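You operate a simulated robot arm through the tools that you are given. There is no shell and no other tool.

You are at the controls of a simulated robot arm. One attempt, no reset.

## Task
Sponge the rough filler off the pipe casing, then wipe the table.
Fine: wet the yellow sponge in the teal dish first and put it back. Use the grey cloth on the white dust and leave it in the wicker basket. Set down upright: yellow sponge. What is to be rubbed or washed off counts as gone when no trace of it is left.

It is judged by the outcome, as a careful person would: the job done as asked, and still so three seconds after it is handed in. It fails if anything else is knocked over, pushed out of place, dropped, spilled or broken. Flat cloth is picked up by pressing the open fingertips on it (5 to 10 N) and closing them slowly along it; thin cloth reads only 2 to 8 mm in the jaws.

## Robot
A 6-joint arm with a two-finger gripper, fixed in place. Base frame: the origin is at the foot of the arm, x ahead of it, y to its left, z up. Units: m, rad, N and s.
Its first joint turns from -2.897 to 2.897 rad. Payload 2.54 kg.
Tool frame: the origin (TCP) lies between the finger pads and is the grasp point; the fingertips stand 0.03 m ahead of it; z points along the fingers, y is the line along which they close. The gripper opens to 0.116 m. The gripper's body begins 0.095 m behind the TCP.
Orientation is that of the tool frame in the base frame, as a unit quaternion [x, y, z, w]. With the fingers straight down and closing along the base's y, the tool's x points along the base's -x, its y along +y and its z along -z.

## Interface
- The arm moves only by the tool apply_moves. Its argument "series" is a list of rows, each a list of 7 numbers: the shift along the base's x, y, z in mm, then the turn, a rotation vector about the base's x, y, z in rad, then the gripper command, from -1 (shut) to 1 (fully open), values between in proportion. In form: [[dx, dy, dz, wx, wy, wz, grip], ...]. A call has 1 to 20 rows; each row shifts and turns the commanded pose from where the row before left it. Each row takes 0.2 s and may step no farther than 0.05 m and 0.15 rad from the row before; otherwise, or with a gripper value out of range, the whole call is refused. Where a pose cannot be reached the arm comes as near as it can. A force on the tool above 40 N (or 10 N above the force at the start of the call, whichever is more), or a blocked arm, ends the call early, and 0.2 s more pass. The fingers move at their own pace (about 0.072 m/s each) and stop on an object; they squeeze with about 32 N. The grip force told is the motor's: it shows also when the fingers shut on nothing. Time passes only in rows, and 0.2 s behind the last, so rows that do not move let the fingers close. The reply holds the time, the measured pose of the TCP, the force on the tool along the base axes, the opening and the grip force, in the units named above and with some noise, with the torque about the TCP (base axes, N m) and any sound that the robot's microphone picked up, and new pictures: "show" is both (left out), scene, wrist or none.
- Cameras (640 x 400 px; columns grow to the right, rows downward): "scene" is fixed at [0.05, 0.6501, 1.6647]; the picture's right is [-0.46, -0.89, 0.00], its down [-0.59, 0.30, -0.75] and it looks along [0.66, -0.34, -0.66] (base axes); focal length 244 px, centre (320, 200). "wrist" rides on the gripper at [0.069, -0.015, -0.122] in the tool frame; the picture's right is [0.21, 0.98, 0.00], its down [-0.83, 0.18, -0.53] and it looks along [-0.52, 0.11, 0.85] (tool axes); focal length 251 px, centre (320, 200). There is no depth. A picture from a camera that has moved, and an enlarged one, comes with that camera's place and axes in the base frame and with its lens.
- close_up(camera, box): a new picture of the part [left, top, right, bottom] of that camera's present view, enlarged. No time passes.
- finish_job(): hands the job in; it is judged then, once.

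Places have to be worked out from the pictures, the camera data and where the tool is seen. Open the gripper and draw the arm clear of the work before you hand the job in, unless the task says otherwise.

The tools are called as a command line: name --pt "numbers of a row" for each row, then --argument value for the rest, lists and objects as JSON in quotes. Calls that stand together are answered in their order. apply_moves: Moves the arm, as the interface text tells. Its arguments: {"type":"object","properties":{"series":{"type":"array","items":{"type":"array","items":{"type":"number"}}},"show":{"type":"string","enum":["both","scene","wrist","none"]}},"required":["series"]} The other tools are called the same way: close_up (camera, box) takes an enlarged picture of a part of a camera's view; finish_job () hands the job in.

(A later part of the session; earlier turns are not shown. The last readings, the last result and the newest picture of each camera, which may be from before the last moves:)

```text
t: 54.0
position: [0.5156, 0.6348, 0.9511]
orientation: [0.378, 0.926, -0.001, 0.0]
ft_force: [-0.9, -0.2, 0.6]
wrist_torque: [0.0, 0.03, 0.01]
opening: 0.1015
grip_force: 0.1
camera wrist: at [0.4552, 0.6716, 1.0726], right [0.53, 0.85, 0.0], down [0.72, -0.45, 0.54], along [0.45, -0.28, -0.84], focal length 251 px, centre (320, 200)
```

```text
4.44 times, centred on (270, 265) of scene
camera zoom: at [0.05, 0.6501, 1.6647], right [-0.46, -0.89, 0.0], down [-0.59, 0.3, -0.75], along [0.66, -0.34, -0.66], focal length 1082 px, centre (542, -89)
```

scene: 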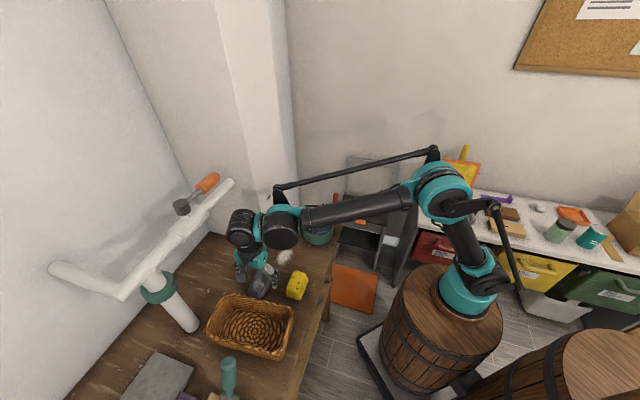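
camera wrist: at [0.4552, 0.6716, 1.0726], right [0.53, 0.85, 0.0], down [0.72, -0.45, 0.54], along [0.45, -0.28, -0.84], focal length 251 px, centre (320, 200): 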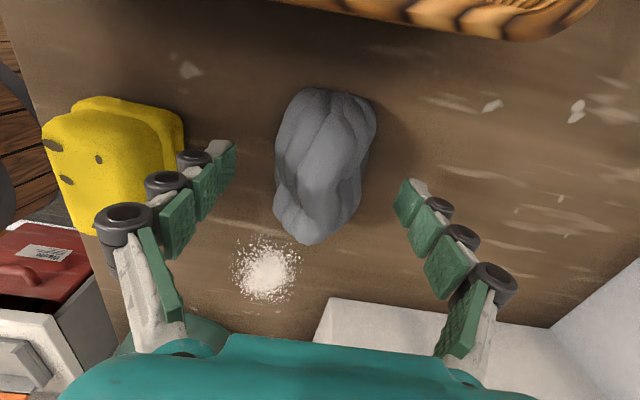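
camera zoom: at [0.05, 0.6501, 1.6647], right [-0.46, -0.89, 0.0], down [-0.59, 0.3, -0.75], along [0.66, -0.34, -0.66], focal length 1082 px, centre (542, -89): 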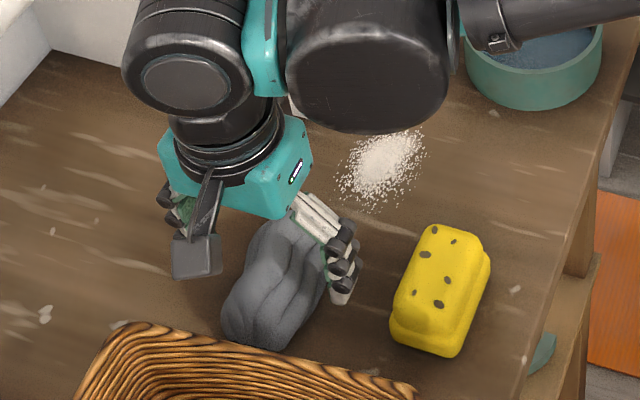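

The cloth is centred and aligned between the fingers. I'll go down the last 13 mm and close slowly.

apply_moves --pt "0 0 -7 0 0 0 0.75" --pt "0 0 -6 0 0 0 0.75" --pt "0 0 0 0 0 0 0.4" --pt "0 0 0 0 0 0 0.1" --pt "0 0 0 0 0 0 -0.2" --pt "0 0 0 0 0 0 -0.5" --pt "0 0 0 0 0 0 -1" --pt "0 0 0 0 0 0 -1" --pt "0 0 0 0 0 0 -1" --show "both"

close_up --camera "wrist" --box '[220, 60, 440, 260]'

```text
t: 56.0
position: [0.5153, 0.6344, 0.9384]
orientation: [0.377, 0.926, 0.0, 0.0]
ft_force: [0.0, 0.3, 3.2]
wrist_torque: [-0.03, 0.0, 0.05]
opening: 0.0596
grip_force: 31.9
camera wrist: at [0.4546, 0.6715, 1.0603], right [0.53, 0.85, 0.0], down [0.72, -0.45, 0.54], along [0.45, -0.28, -0.84], focal length 251 px, centre (320, 200)
```

scene: 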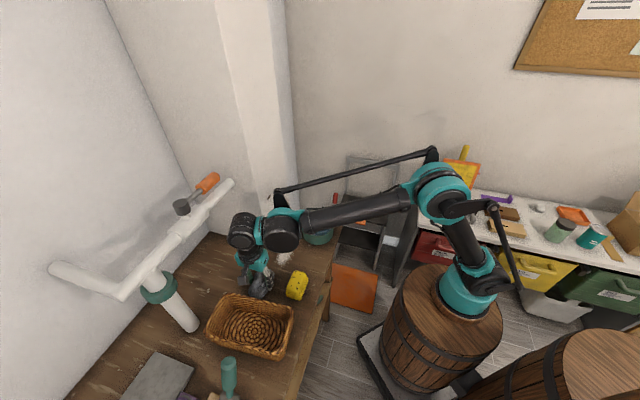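
wrist: 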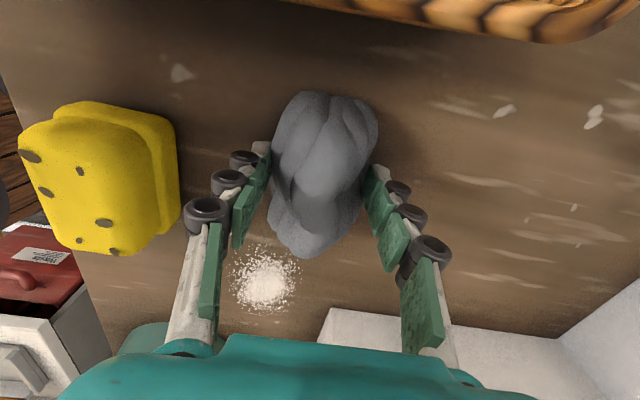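

```text
2.00 times, centred on (330, 160) of wrist
camera zoom: at [0.4546, 0.6715, 1.0603], right [0.53, 0.85, 0.0], down [0.72, -0.45, 0.54], along [0.45, -0.28, -0.84], focal length 503 px, centre (300, 280)
```

zoom: 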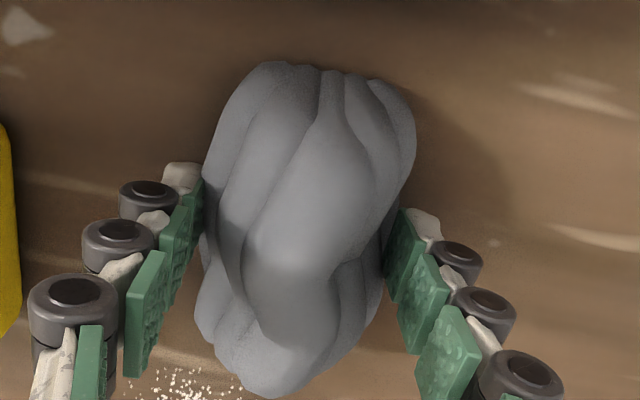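

The cloth is gripped at 0.060 m with 32 N. I'll lift it straight up and check.

apply_moves --pt "0 0 10 0 0 0 -1" --pt "0 0 20 0 0 0 -1" --pt "0 0 30 0 0 0 -1" --pt "0 0 40 0 0 0 -1" --pt "0 0 40 0 0 0 -1" --pt "0 0 0 0 0 0 -1" --show "both"

close_up --camera "scene" --box '[220, 200, 340, 310]'

```text
t: 57.4
position: [0.5154, 0.6355, 1.0796]
orientation: [0.377, 0.926, 0.0, 0.001]
ft_force: [0.3, 0.1, -0.1]
wrist_torque: [0.02, 0.02, 0.01]
opening: 0.0593
grip_force: 32.2
camera wrist: at [0.455, 0.6717, 1.2011], right [0.53, 0.85, 0.0], down [0.72, -0.45, 0.54], along [0.45, -0.28, -0.84], focal length 251 px, centre (320, 200)
```

scene: 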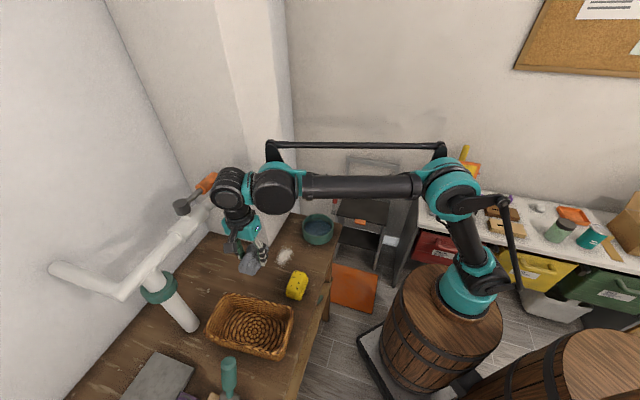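
wrist: 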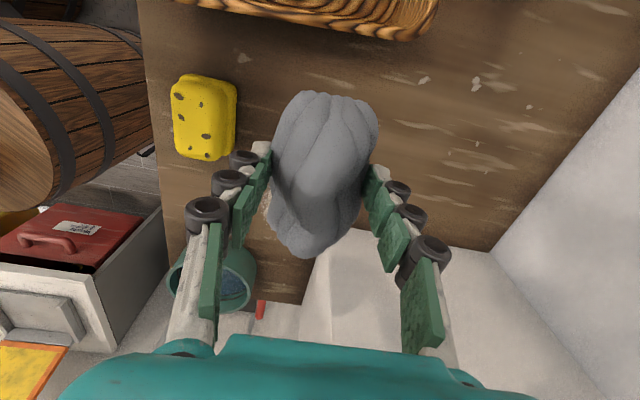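

```text
3.64 times, centred on (280, 255) of scene
camera zoom: at [0.05, 0.6501, 1.6647], right [-0.46, -0.89, 0.0], down [-0.59, 0.3, -0.75], along [0.66, -0.34, -0.66], focal length 886 px, centre (466, 0)
```

zoom: 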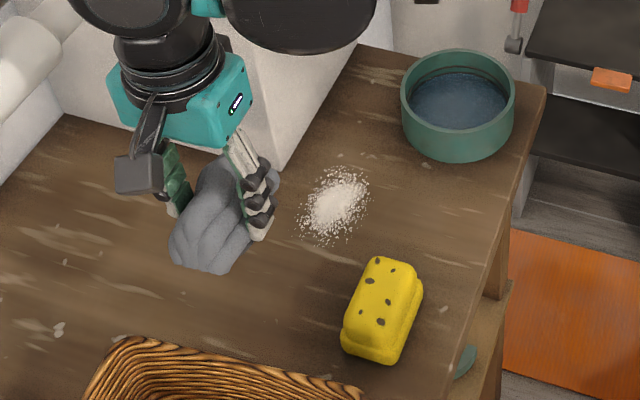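

The cloth hangs securely. I'll turn the gripper +90° about z, so its wide body stays parallel to the casing face, and carry the cloth over the dust at about (0.595, 0.522).

apply_moves --pt "6 -11 0 0 0 0.1428 -1" --pt "6 -11 0 0 0 0.1428 -1" --pt "6 -11 0 0 0 0.1428 -1" --pt "6 -11 0 0 0 0.1428 -1" --pt "6 -11 0 0 0 0.1428 -1" --pt "6 -11 0 0 0 0.1428 -1" --pt "6 -11 0 0 0 0.1428 -1" --pt "6 -11 0 0 0 0.1428 -1" --pt "6 -11 0 0 0 0.1428 -1" --pt "6 -11 0 0 0 0.1428 -1" --pt "6 -11 0 0 0 0.1428 -1" --pt "0 0 0 0 0 0 -1" --show "both"

close_up --camera "scene" --box '[220, 180, 340, 290]'

```text
t: 60.0
position: [0.582, 0.5124, 1.0784]
orientation: [-0.388, 0.922, 0.001, 0.001]
ft_force: [0.1, 0.0, -0.4]
wrist_torque: [-0.02, 0.01, -0.03]
opening: 0.0591
grip_force: 31.9
camera wrist: at [0.5442, 0.4526, 1.1997], right [-0.85, 0.53, 0.0], down [0.45, 0.72, 0.54], along [0.28, 0.45, -0.84], focal length 251 px, centre (320, 200)
```

scene: 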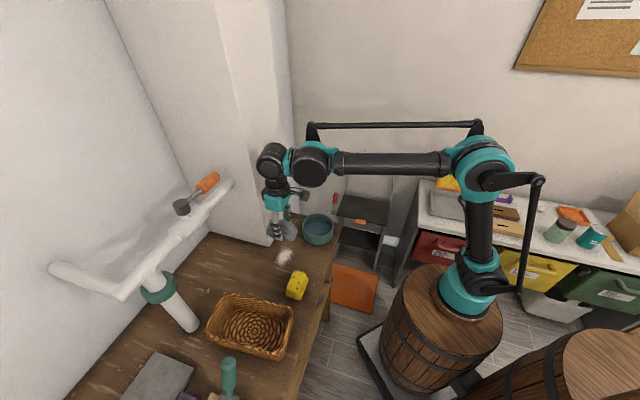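
wrist: 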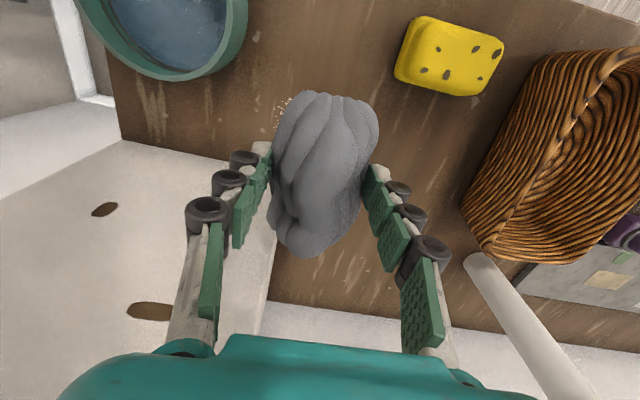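

```text
3.64 times, centred on (280, 235) of scene
camera zoom: at [0.05, 0.6501, 1.6647], right [-0.46, -0.89, 0.0], down [-0.59, 0.3, -0.75], along [0.66, -0.34, -0.66], focal length 886 px, centre (466, 73)
```

zoom: 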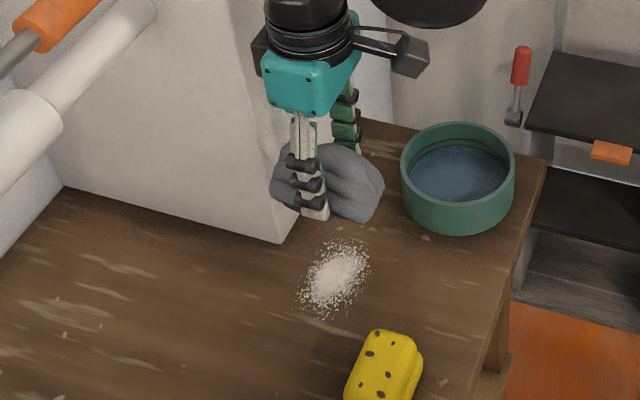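

The cloth is over the dust with clearance from the casing. I'll descend close to the table.

apply_moves --pt "2 1 -35 0 0 0 -1" --pt "0 0 -35 0 0 0 -1" --pt "0 0 -30 0 0 0 -1" --pt "0 0 -22 0 0 0 -1" --pt "0 0 -10 0 0 0 -1" --pt "0 0 0 0 0 0 -1" --show "both"

close_up --camera "scene" --box '[220, 180, 340, 290]'

```text
t: 61.4
position: [0.584, 0.516, 0.9465]
orientation: [-0.388, 0.922, 0.001, 0.0]
ft_force: [0.4, -0.2, -0.9]
wrist_torque: [0.0, 0.02, 0.02]
opening: 0.0593
grip_force: 32.0
camera wrist: at [0.5461, 0.4545, 1.0678], right [-0.85, 0.53, 0.0], down [0.45, 0.72, 0.54], along [0.28, 0.45, -0.84], focal length 251 px, centre (320, 200)
```

scene: 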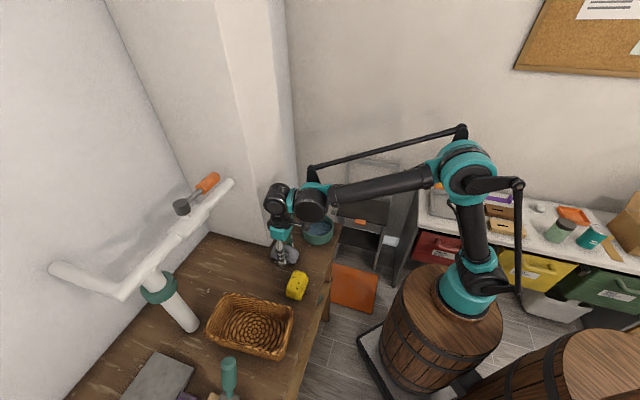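
wrist: 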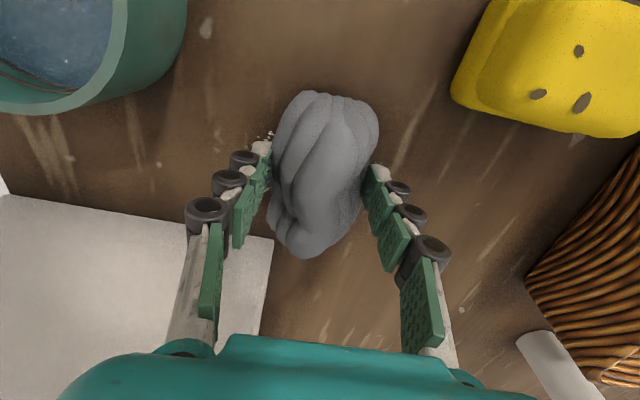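

```text
3.64 times, centred on (280, 235) of scene
camera zoom: at [0.05, 0.6501, 1.6647], right [-0.46, -0.89, 0.0], down [-0.59, 0.3, -0.75], along [0.66, -0.34, -0.66], focal length 886 px, centre (466, 73)
```

zoom: 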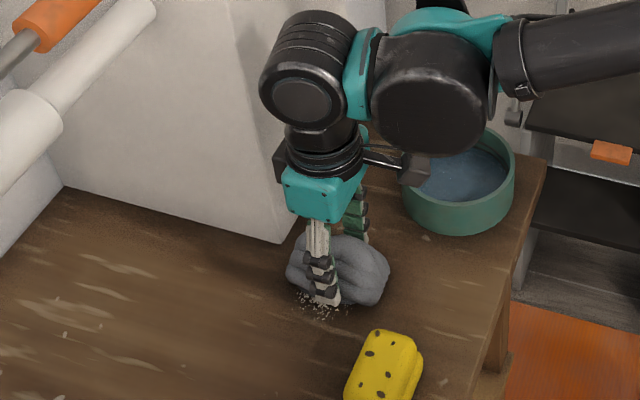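

The cloth is just above the dust. I'll lower in small steps until there's a light contact force.

apply_moves --pt "0 0 -2 0 0 0 -1" --pt "0 0 -2 0 0 0 -1" --pt "0 0 -1.5 0 0 0 -1" --pt "0 0 -1.5 0 0 0 -1" --pt "0 0 0 0 0 0 -1" --show "none"

```text
t: 62.6
position: [0.5836, 0.5158, 0.9405]
orientation: [-0.388, 0.922, 0.0, 0.001]
ft_force: [-0.7, 0.3, -0.7]
wrist_torque: [-0.01, 0.01, 0.04]
opening: 0.0595
grip_force: 32.3
```

apply_moves --pt "0 0 -1.5 0 0 0 -1" --pt "0 0 -1.5 0 0 0 -1" --pt "0 0 -1 0 0 0 -1" --pt "0 0 0 0 0 0 -1" --show "none"

```text
t: 63.6
position: [0.5826, 0.5141, 0.9368]
orientation: [-0.387, 0.922, 0.001, 0.001]
ft_force: [-0.8, 1.7, 26.5]
wrist_torque: [0.02, 0.02, 0.14]
opening: 0.0591
grip_force: 32.0
```

26 N is more than needed. I'll ease up under a millimetre and start wiping sideways strokes.

apply_moves --pt "0 0 0.8 0 0 0 -1" --pt "-5 5 0 0 0 0 -1" --pt "-5 5 0 0 0 0 -1" --pt "-5 5 0 0 0 0 -1" --pt "-5 5 0 0 0 0 -1" --pt "-5 5 0 0 0 0 -1" --pt "0 0 0 0 0 0 -1" --show "both"

close_up --camera "scene" --box '[220, 180, 340, 290]'

```text
t: 65.2
position: [0.5584, 0.5412, 0.9369]
orientation: [-0.388, 0.922, 0.0, 0.001]
ft_force: [-0.3, -0.3, -0.8]
wrist_torque: [-0.02, -0.01, 0.0]
opening: 0.0589
grip_force: 32.4
camera wrist: at [0.5206, 0.48, 1.0575], right [-0.85, 0.53, 0.0], down [0.45, 0.72, 0.54], along [0.28, 0.45, -0.84], focal length 251 px, centre (320, 200)
```

scene: 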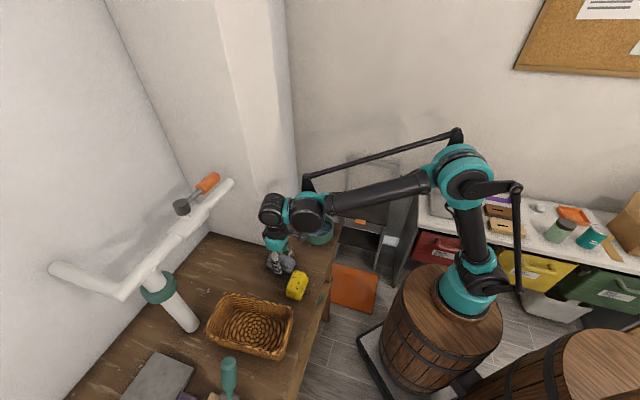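
wrist: 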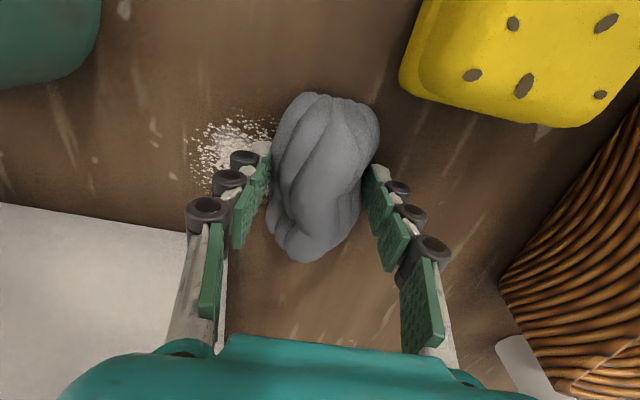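

```text
3.64 times, centred on (280, 235) of scene
camera zoom: at [0.05, 0.6501, 1.6647], right [-0.46, -0.89, 0.0], down [-0.59, 0.3, -0.75], along [0.66, -0.34, -0.66], focal length 886 px, centre (466, 73)
```

zoom: 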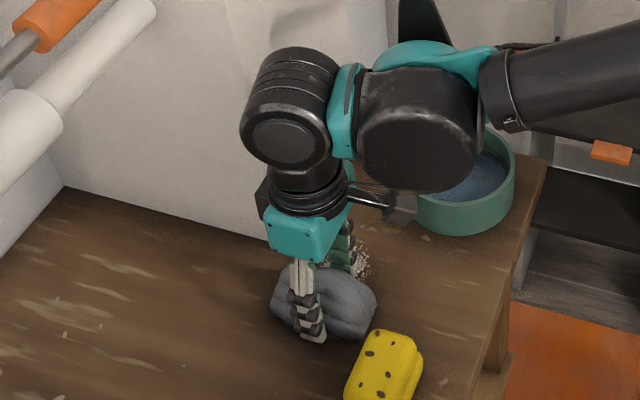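

The contact went light as the cloth settled, and dust remains to the +e side. I'll shift 12 mm towards the casing to centre on it and press down a bit more.

apply_moves --pt "4.5 4.5 0 0 0 0 -1" --pt "4.5 4.5 0 0 0 0 -1" --pt "0 0 -1 0 0 0 -1" --pt "0 0 -0.5 0 0 0 -1" --pt "0 0 0 0 0 0 -1" --show "none"

```text
t: 66.4
position: [0.5683, 0.5483, 0.9357]
orientation: [-0.387, 0.922, 0.0, 0.0]
ft_force: [2.6, 3.9, 27.1]
wrist_torque: [0.17, -0.03, 0.06]
opening: 0.0594
grip_force: 31.6
```

27 N contact. I'll wipe across in the +e direction through the dust.

apply_moves --pt "5 -5 0.2 0 0 0 -1" --pt "5 -5 0 0 0 0 -1" --pt "5 -5 0 0 0 0 -1" --pt "5 -5 0 0 0 0 -1" --pt "5 -5 0 0 0 0 -1" --pt "5 -5 0 0 0 0 -1" --pt "0 0 0 0 0 0 -1" --show "both"

close_up --camera "scene" --box '[220, 180, 340, 290]'

```text
t: 68.0
position: [0.5982, 0.519, 0.936]
orientation: [-0.387, 0.922, 0.001, 0.001]
ft_force: [-7.6, 6.9, 27.2]
wrist_torque: [0.23, 0.26, 0.09]
opening: 0.0593
grip_force: 31.9
camera wrist: at [0.5593, 0.4583, 1.0565], right [-0.85, 0.53, 0.0], down [0.45, 0.72, 0.54], along [0.28, 0.45, -0.84], focal length 251 px, centre (320, 200)
```

scene: 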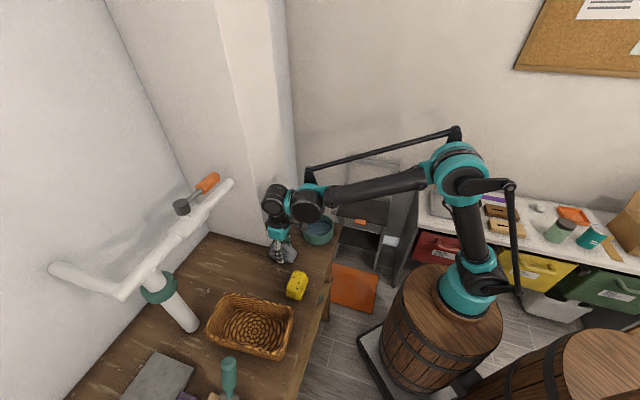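
wrist: 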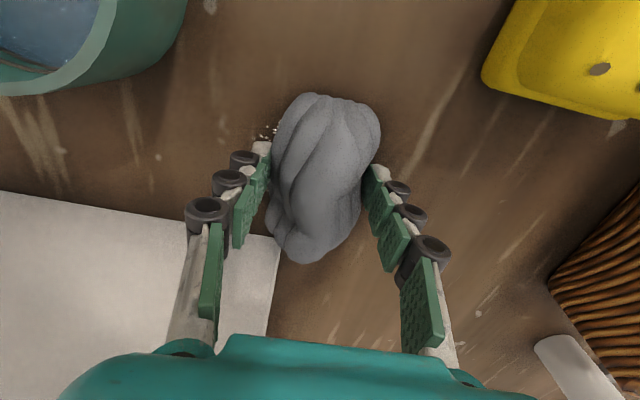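

```text
3.64 times, centred on (280, 235) of scene
camera zoom: at [0.05, 0.6501, 1.6647], right [-0.46, -0.89, 0.0], down [-0.59, 0.3, -0.75], along [0.66, -0.34, -0.66], focal length 886 px, centre (466, 73)
```

zoom: 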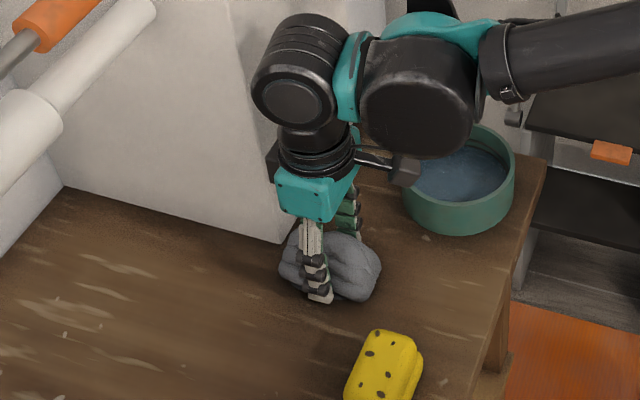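

Steady contact and the dust is disappearing beneath. I'll continue the stroke to the far side of the patch.

apply_moves --pt "5 -5 0 0 0 0 -1" --pt "5 -5 0 0 0 0 -1" --pt "5 -5 0 0 0 0 -1" --pt "5 -5 0 0 0 0 -1" --pt "5 -5 0 0 0 0 -1" --pt "5 -5 0 0 0 0 -1" --pt "0 0 0 0 0 0 -1" --show "both"

close_up --camera "scene" --box '[220, 180, 340, 290]'

close_up --camera "wrist" --box '[240, 60, 480, 260]'

```text
t: 69.6
position: [0.6278, 0.4885, 0.9344]
orientation: [-0.387, 0.922, 0.0, 0.001]
ft_force: [-3.3, 3.3, 16.6]
wrist_torque: [0.16, 0.11, 0.0]
opening: 0.0594
grip_force: 32.4
camera wrist: at [0.5901, 0.4281, 1.0559], right [-0.85, 0.53, 0.0], down [0.45, 0.72, 0.54], along [0.28, 0.45, -0.84], focal length 251 px, centre (320, 200)
```

scene: 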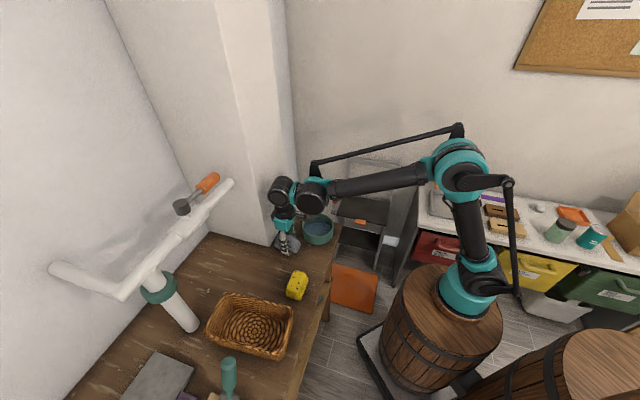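
wrist: 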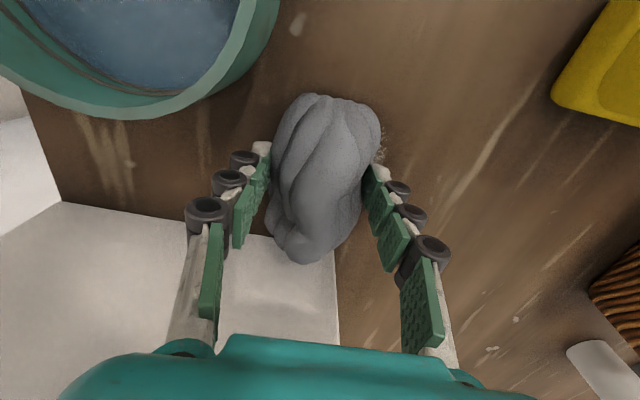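

```text
3.64 times, centred on (280, 235) of scene
camera zoom: at [0.05, 0.6501, 1.6647], right [-0.46, -0.89, 0.0], down [-0.59, 0.3, -0.75], along [0.66, -0.34, -0.66], focal length 886 px, centre (466, 73)
```

zoom: 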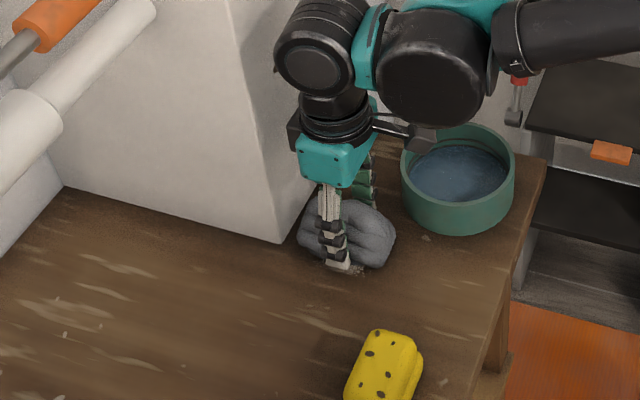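

```text
2.00 times, centred on (360, 160) of wrist
camera zoom: at [0.5901, 0.4281, 1.0559], right [-0.85, 0.53, 0.0], down [0.45, 0.72, 0.54], along [0.28, 0.45, -0.84], focal length 503 px, centre (240, 280)
```

zoom: 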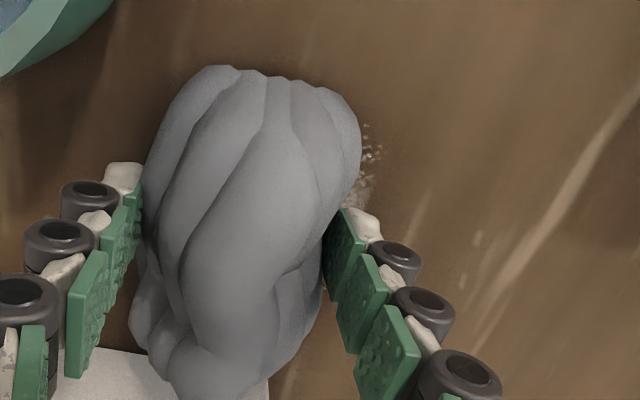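

A faint residue remains behind the stroke. I'll press slightly more and wipe back over it.

apply_moves --pt "-5 5 -0.4 0 0 0 -1" --pt "-5 5 0 0 0 0 -1" --pt "-5 5 0 0 0 0 -1" --pt "-5 5 0 0 0 0 -1" --pt "-5 5 0 0 0 0 -1" --pt "-5 5 0 0 0 0 -1" --pt "-5 5 0 0 0 0 -1" --pt "-5 5 0 0 0 0 -1" --pt "-5 5 0 0 0 0 -1" --pt "-5 5 0 0 0 0 -1" --pt "0 0 0 0 0 0 -1" --show "both"

close_up --camera "wrist" --box '[160, 40, 400, 240]'

close_up --camera "scene" --box '[220, 180, 340, 290]'

```text
t: 72.0
position: [0.578, 0.5387, 0.9355]
orientation: [-0.388, 0.922, 0.0, 0.001]
ft_force: [0.0, 0.0, -1.4]
wrist_torque: [-0.02, -0.01, 0.0]
opening: 0.0592
grip_force: 31.7
camera wrist: at [0.5403, 0.4787, 1.0564], right [-0.85, 0.53, 0.0], down [0.45, 0.72, 0.54], along [0.28, 0.45, -0.84], focal length 251 px, centre (320, 200)
```

scene: 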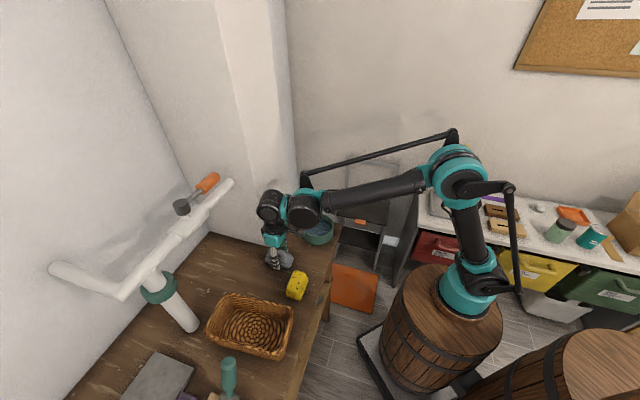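
wrist: 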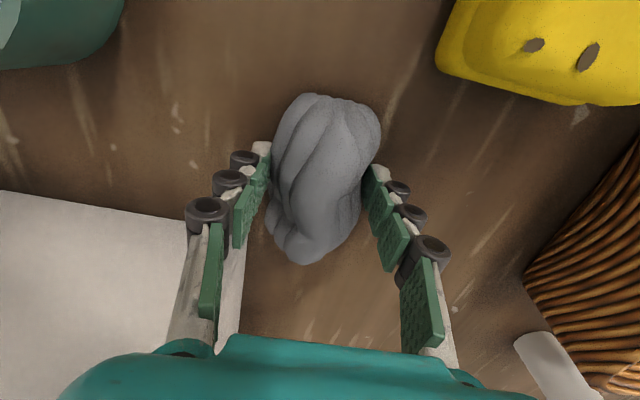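

```text
2.00 times, centred on (280, 140) of wrist
camera zoom: at [0.5403, 0.4787, 1.0564], right [-0.85, 0.53, 0.0], down [0.45, 0.72, 0.54], along [0.28, 0.45, -0.84], focal length 503 px, centre (400, 320)
```

zoom: 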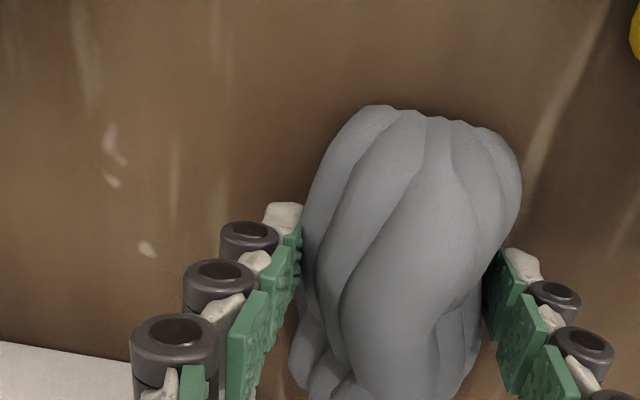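

```text
3.64 times, centred on (280, 235) of scene
camera zoom: at [0.05, 0.6501, 1.6647], right [-0.46, -0.89, 0.0], down [-0.59, 0.3, -0.75], along [0.66, -0.34, -0.66], focal length 886 px, centre (466, 73)
```

zoom: 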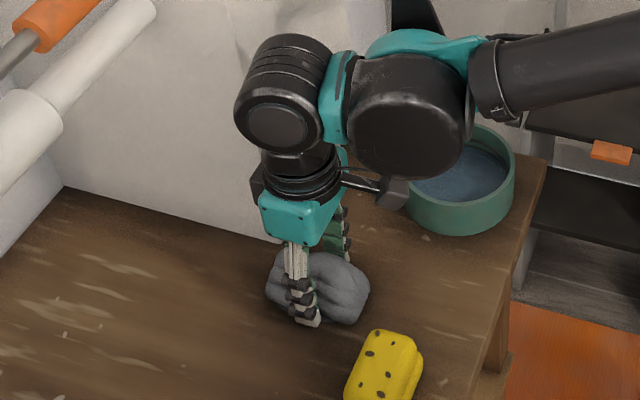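

Contact faded again, but the visible area looks clean. I'll lift and shift aside to inspect what remains under the cloth.

apply_moves --pt "-1 -1 15 0 0 0 -1" --pt "-5 -5 35 0 0 0 -1" --pt "-10 -5 40 0 0 0 -1" --pt "-20 -10 40 0 0 0 -1" --pt "-20 -10 30 0 0 0 -1" --pt "0 0 0 0 0 0 -1" --show "both"

close_up --camera "scene" --box '[250, 220, 320, 290]'

close_up --camera "wrist" --box '[160, 40, 400, 240]'

```text
t: 73.4
position: [0.5234, 0.5096, 1.0959]
orientation: [-0.388, 0.922, 0.0, 0.001]
ft_force: [-0.2, 0.5, -1.2]
wrist_torque: [-0.01, -0.01, 0.02]
opening: 0.0594
grip_force: 31.7
camera wrist: at [0.4844, 0.4488, 1.2161], right [-0.85, 0.53, 0.0], down [0.45, 0.72, 0.54], along [0.28, 0.45, -0.84], focal length 251 px, centre (320, 200)
```

scene: 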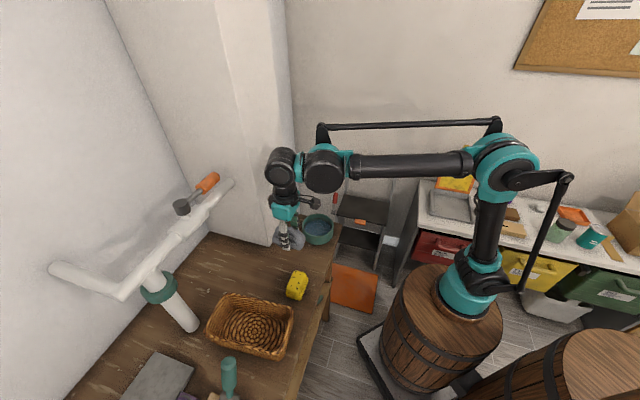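
wrist: 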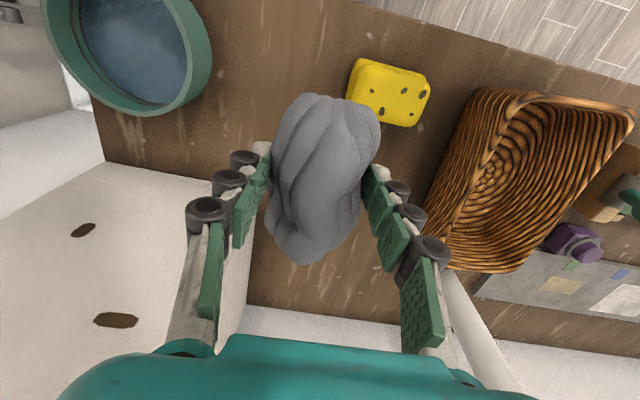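

```text
5.71 times, centred on (285, 255) of scene
camera zoom: at [0.05, 0.6501, 1.6647], right [-0.46, -0.89, 0.0], down [-0.59, 0.3, -0.75], along [0.66, -0.34, -0.66], focal length 1392 px, centre (520, -114)
```

zoom: 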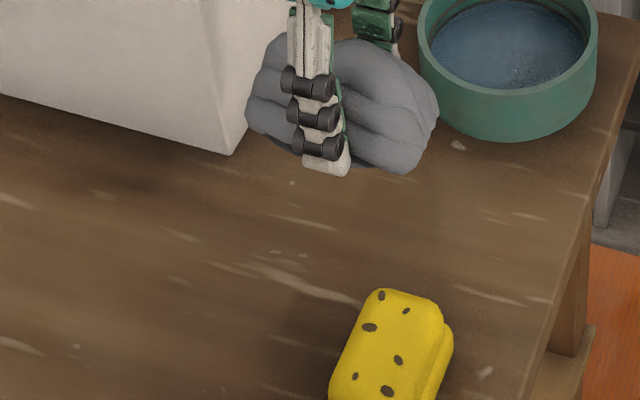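

```text
2.00 times, centred on (280, 140) of wrist
camera zoom: at [0.4844, 0.4488, 1.2161], right [-0.85, 0.53, 0.0], down [0.45, 0.72, 0.54], along [0.28, 0.45, -0.84], focal length 503 px, centre (400, 320)
```

zoom: 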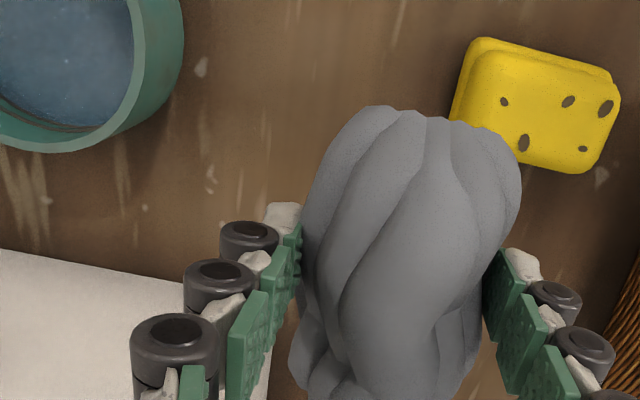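

Only a few isolated specks are visible and part of the patch is still hidden. I'll move aside so the wrist camera has a clear line to the area.

apply_moves --pt "-17 25 0 0 0 0 -1" --pt "-17 25 0 0 0 0 -1" --pt "0 0 0 0 0 0 -1" --show "wrist"

close_up --camera "wrist" --box '[170, 60, 290, 180]'

```text
t: 74.2
position: [0.4898, 0.5605, 1.0951]
orientation: [-0.388, 0.922, 0.0, 0.001]
ft_force: [-0.5, -0.5, -1.3]
wrist_torque: [-0.01, -0.03, -0.03]
opening: 0.0589
grip_force: 32.1
camera wrist: at [0.4511, 0.5, 1.2157], right [-0.85, 0.53, 0.0], down [0.45, 0.72, 0.54], along [0.28, 0.45, -0.84], focal length 251 px, centre (320, 200)
```

wrist: 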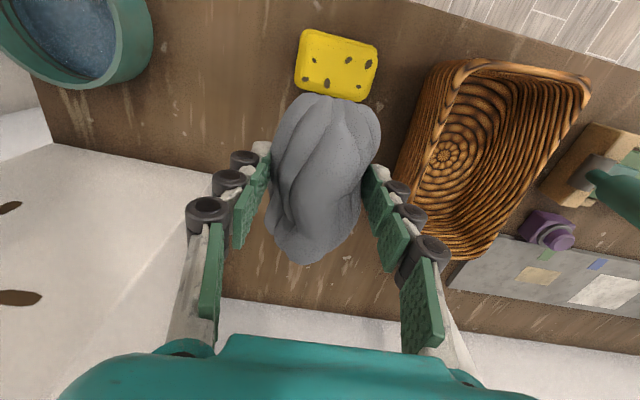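

```text
3.33 times, centred on (230, 120) of wrist
camera zoom: at [0.4511, 0.5, 1.2157], right [-0.85, 0.53, 0.0], down [0.45, 0.72, 0.54], along [0.28, 0.45, -0.84], focal length 838 px, centre (620, 467)
```

zoom: 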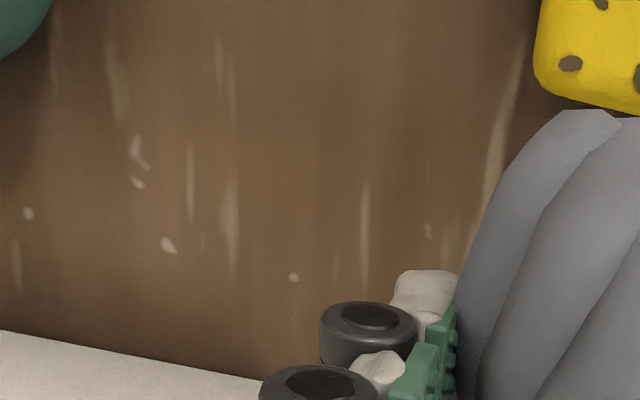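

The wrist view shows no powder, only the table's own paint chips. I'll draw back towards the robot to confirm with the scene camera before binning the cloth.

apply_moves --pt "-15 -35 20 0 0 0 -1" --pt "-15 -35 20 0 0 0 -1" --pt "-15 -35 15 0 0 0 -1" --pt "-15 -35 10 0 0 0 -1" --pt "0 0 0 0 0 0 -1" --show "both"

close_up --camera "scene" --box '[260, 230, 310, 280]'

close_up --camera "scene" --box '[200, 220, 320, 340]'

```text
t: 75.4
position: [0.4277, 0.4173, 1.1593]
orientation: [-0.387, 0.922, 0.0, 0.001]
ft_force: [0.6, 0.0, -2.5]
wrist_torque: [-0.01, 0.02, -0.01]
opening: 0.0592
grip_force: 31.9
camera wrist: at [0.3888, 0.3558, 1.2807], right [-0.85, 0.53, 0.0], down [0.45, 0.72, 0.54], along [0.28, 0.45, -0.84], focal length 251 px, centre (320, 200)
```

scene: 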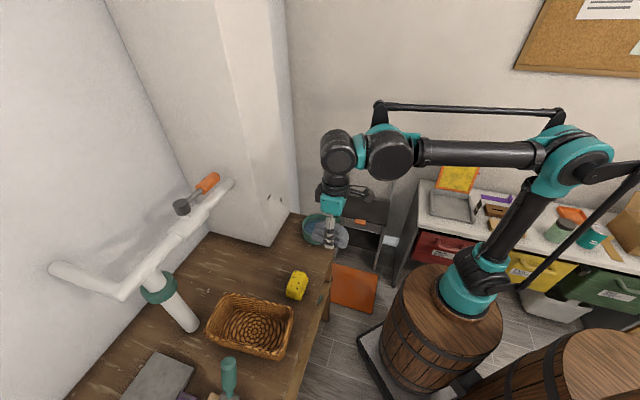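
wrist: 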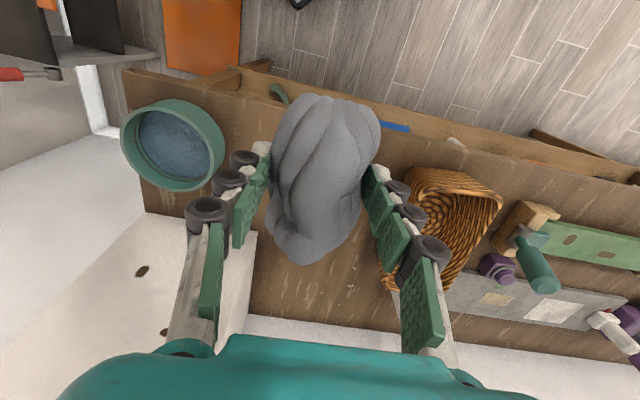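

```text
8.00 times, centred on (285, 255) of scene
camera zoom: at [0.05, 0.6501, 1.6647], right [-0.46, -0.89, 0.0], down [-0.59, 0.3, -0.75], along [0.66, -0.34, -0.66], focal length 1948 px, centre (600, -240)
```

zoom: 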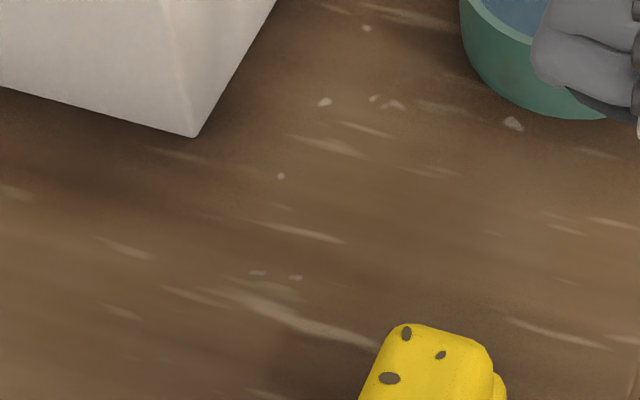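

```text
3.33 times, centred on (260, 280) of scene
camera zoom: at [0.05, 0.6501, 1.6647], right [-0.46, -0.89, 0.0], down [-0.59, 0.3, -0.75], along [0.66, -0.34, -0.66], focal length 812 px, centre (520, -67)
```

zoom: 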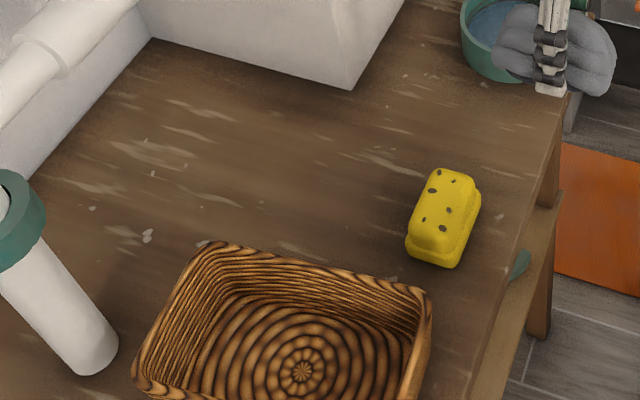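

The scene view shows the dust gone. I'll zoom tighter on the former patch to rule out faint grains.

close_up --camera "scene" --box '[272, 243, 297, 259]'

close_up --camera "scene" --box '[270, 256, 295, 272]'

close_up --camera "scene" --box '[285, 235, 310, 251]'

```text
16.00 times, centred on (284, 251) of scene
camera zoom: at [0.05, 0.6501, 1.6647], right [-0.46, -0.89, 0.0], down [-0.59, 0.3, -0.75], along [0.66, -0.34, -0.66], focal length 3897 px, centre (888, -616)
```

zoom: 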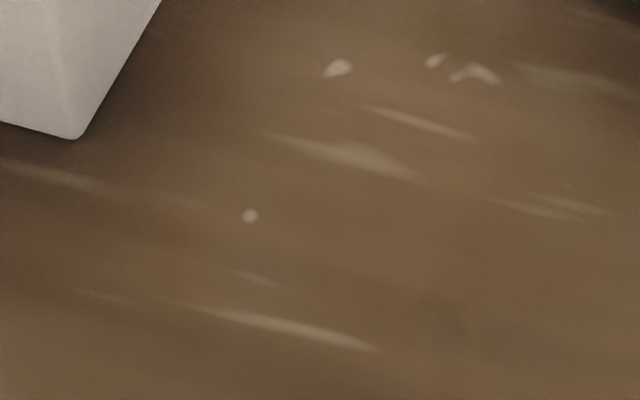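

```text
16.00 times, centred on (282, 264) of scene
camera zoom: at [0.05, 0.6501, 1.6647], right [-0.46, -0.89, 0.0], down [-0.59, 0.3, -0.75], along [0.66, -0.34, -0.66], focal length 3897 px, centre (920, -824)
```

zoom: 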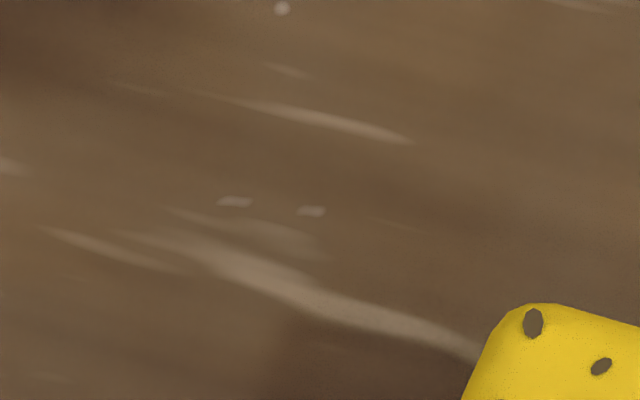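

```text
16.00 times, centred on (298, 243) of scene
camera zoom: at [0.05, 0.6501, 1.6647], right [-0.46, -0.89, 0.0], down [-0.59, 0.3, -0.75], along [0.66, -0.34, -0.66], focal length 3897 px, centre (680, -488)
```

zoom: 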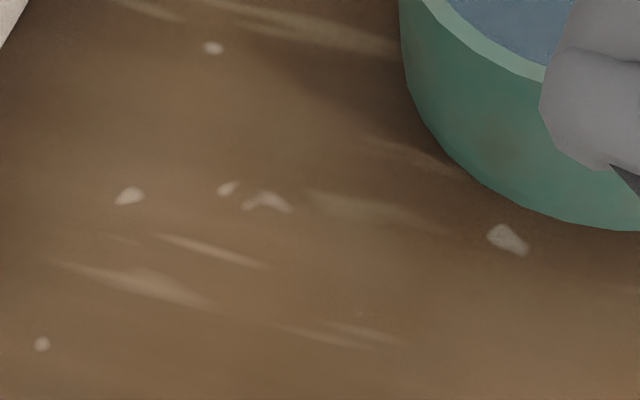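

Only the table's own chips and streaks remain; the dust is gone. Next is the wicker basket, centred near (0.383, 0.694) with its rim at about 0.97 and its long side along (0.68, 0.73). I'll carry the cloth over it.

apply_moves --pt "-6.4 39.6 -2 0 0 0 -1" --pt "-6.4 39.6 -2 0 0 0 -1" --pt "-6.4 39.6 -2 0 0 0 -1" --pt "-6.4 39.6 -2 0 0 0 -1" --pt "-6.4 39.6 -2 0 0 0 -1" --pt "-6.4 39.6 -2 0 0 0 -1" --pt "-6.4 39.6 -2 0 0 0 -1" --pt "0 0 0 0 0 0 -1" --show "both"

close_up --camera "scene" --box '[190, 220, 320, 370]'

close_up --camera "wrist" --box '[160, 0, 480, 260]'

```text
t: 77.2
position: [0.3825, 0.6949, 1.1465]
orientation: [-0.387, 0.922, 0.001, 0.001]
ft_force: [0.1, -0.4, -1.6]
wrist_torque: [-0.01, -0.05, -0.02]
opening: 0.0591
grip_force: 31.3
camera wrist: at [0.3434, 0.6341, 1.2674], right [-0.85, 0.53, 0.0], down [0.45, 0.72, 0.54], along [0.28, 0.45, -0.84], focal length 251 px, centre (320, 200)
```

scene: 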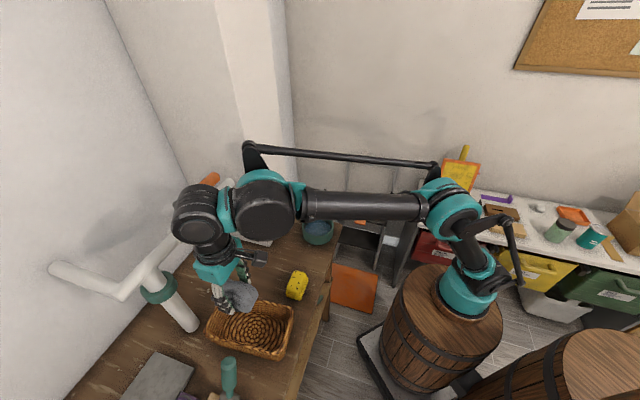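
wrist: 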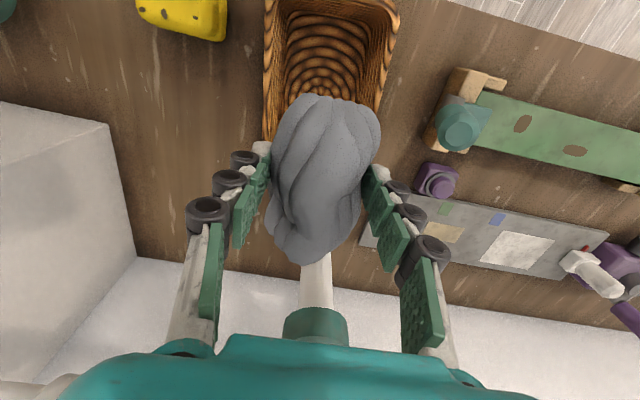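

```text
2.67 times, centred on (255, 295) of scene
camera zoom: at [0.05, 0.6501, 1.6647], right [-0.46, -0.89, 0.0], down [-0.59, 0.3, -0.75], along [0.66, -0.34, -0.66], focal length 650 px, centre (493, -53)
```

zoom: 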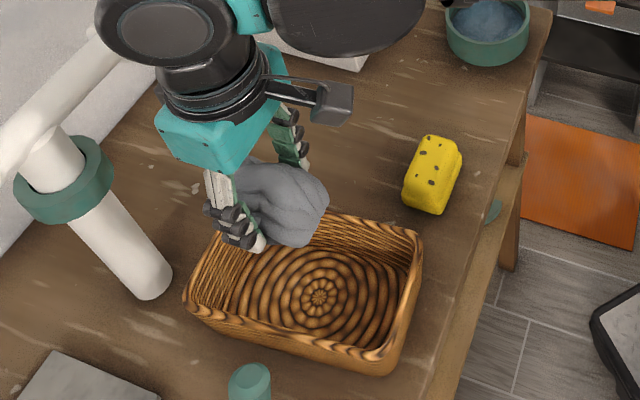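

```text
1.54 times, centred on (320, 130) of wrist
camera zoom: at [0.3434, 0.6341, 1.2674], right [-0.85, 0.53, 0.0], down [0.45, 0.72, 0.54], along [0.28, 0.45, -0.84], focal length 387 px, centre (320, 308)
```

zoom: 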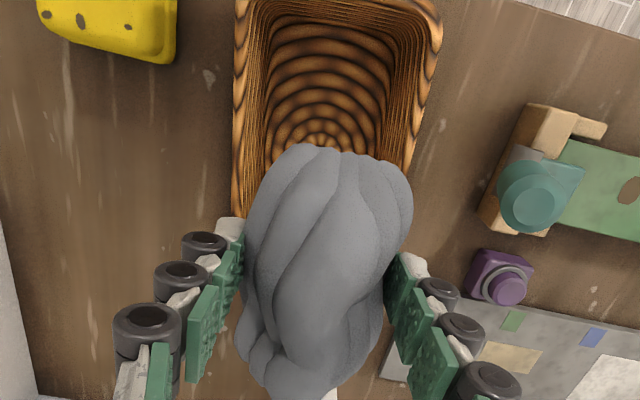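

The cloth is over the basket. The basket's long axis is about 5° off the tool's, and its centre is slightly nearer the robot. I'll turn +0.087 rad, shift, and lower to just above the rim.

apply_moves --pt "-5 -6 -25 0 0 0.087 -1" --pt "0 0 -30 0 0 0 -1" --pt "0 0 -28 0 0 0 -1" --pt "0 0 0 0 0 0 -1" --show "both"

close_up --camera "scene" --box '[190, 240, 310, 370]'

close_up --camera "wrist" --box '[160, 0, 480, 260]'

```text
t: 78.2
position: [0.379, 0.6892, 1.0636]
orientation: [-0.428, 0.904, 0.0, 0.0]
ft_force: [0.1, 0.0, -1.4]
wrist_torque: [-0.02, 0.03, -0.01]
opening: 0.0592
grip_force: 31.6
camera wrist: at [0.3455, 0.6255, 1.1845], right [-0.89, 0.45, 0.0], down [0.38, 0.75, 0.54], along [0.24, 0.48, -0.84], focal length 251 px, centre (320, 200)
```

scene: 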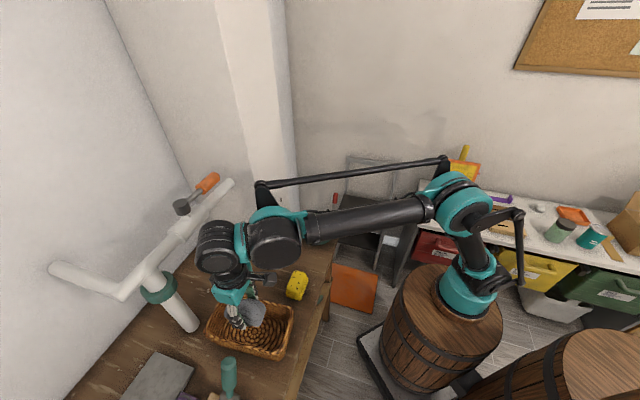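
wrist: 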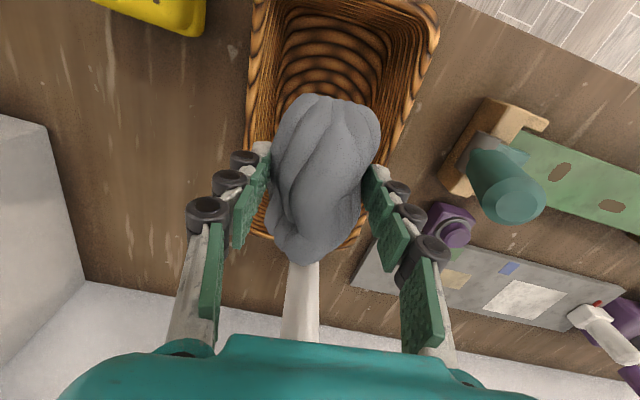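

```text
3.08 times, centred on (250, 305) of scene
camera zoom: at [0.05, 0.6501, 1.6647], right [-0.46, -0.89, 0.0], down [-0.59, 0.3, -0.75], along [0.66, -0.34, -0.66], focal length 749 px, centre (535, -123)
```

zoom: 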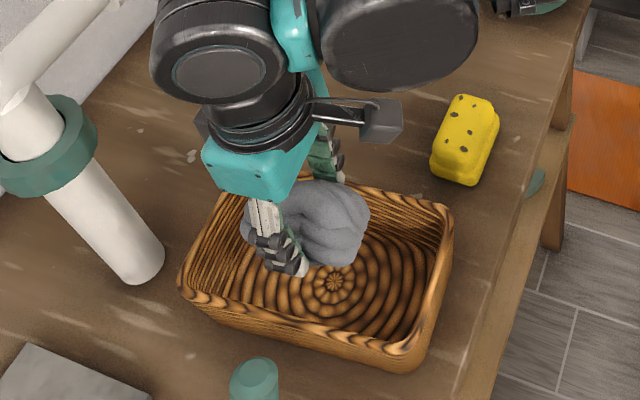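

```text
1.54 times, centred on (320, 130) of wrist
camera zoom: at [0.3455, 0.6255, 1.1845], right [-0.89, 0.45, 0.0], down [0.38, 0.75, 0.54], along [0.24, 0.48, -0.84], focal length 387 px, centre (320, 308)
```

zoom: 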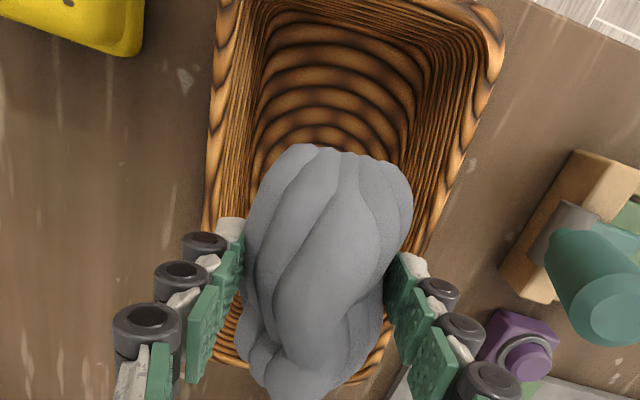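

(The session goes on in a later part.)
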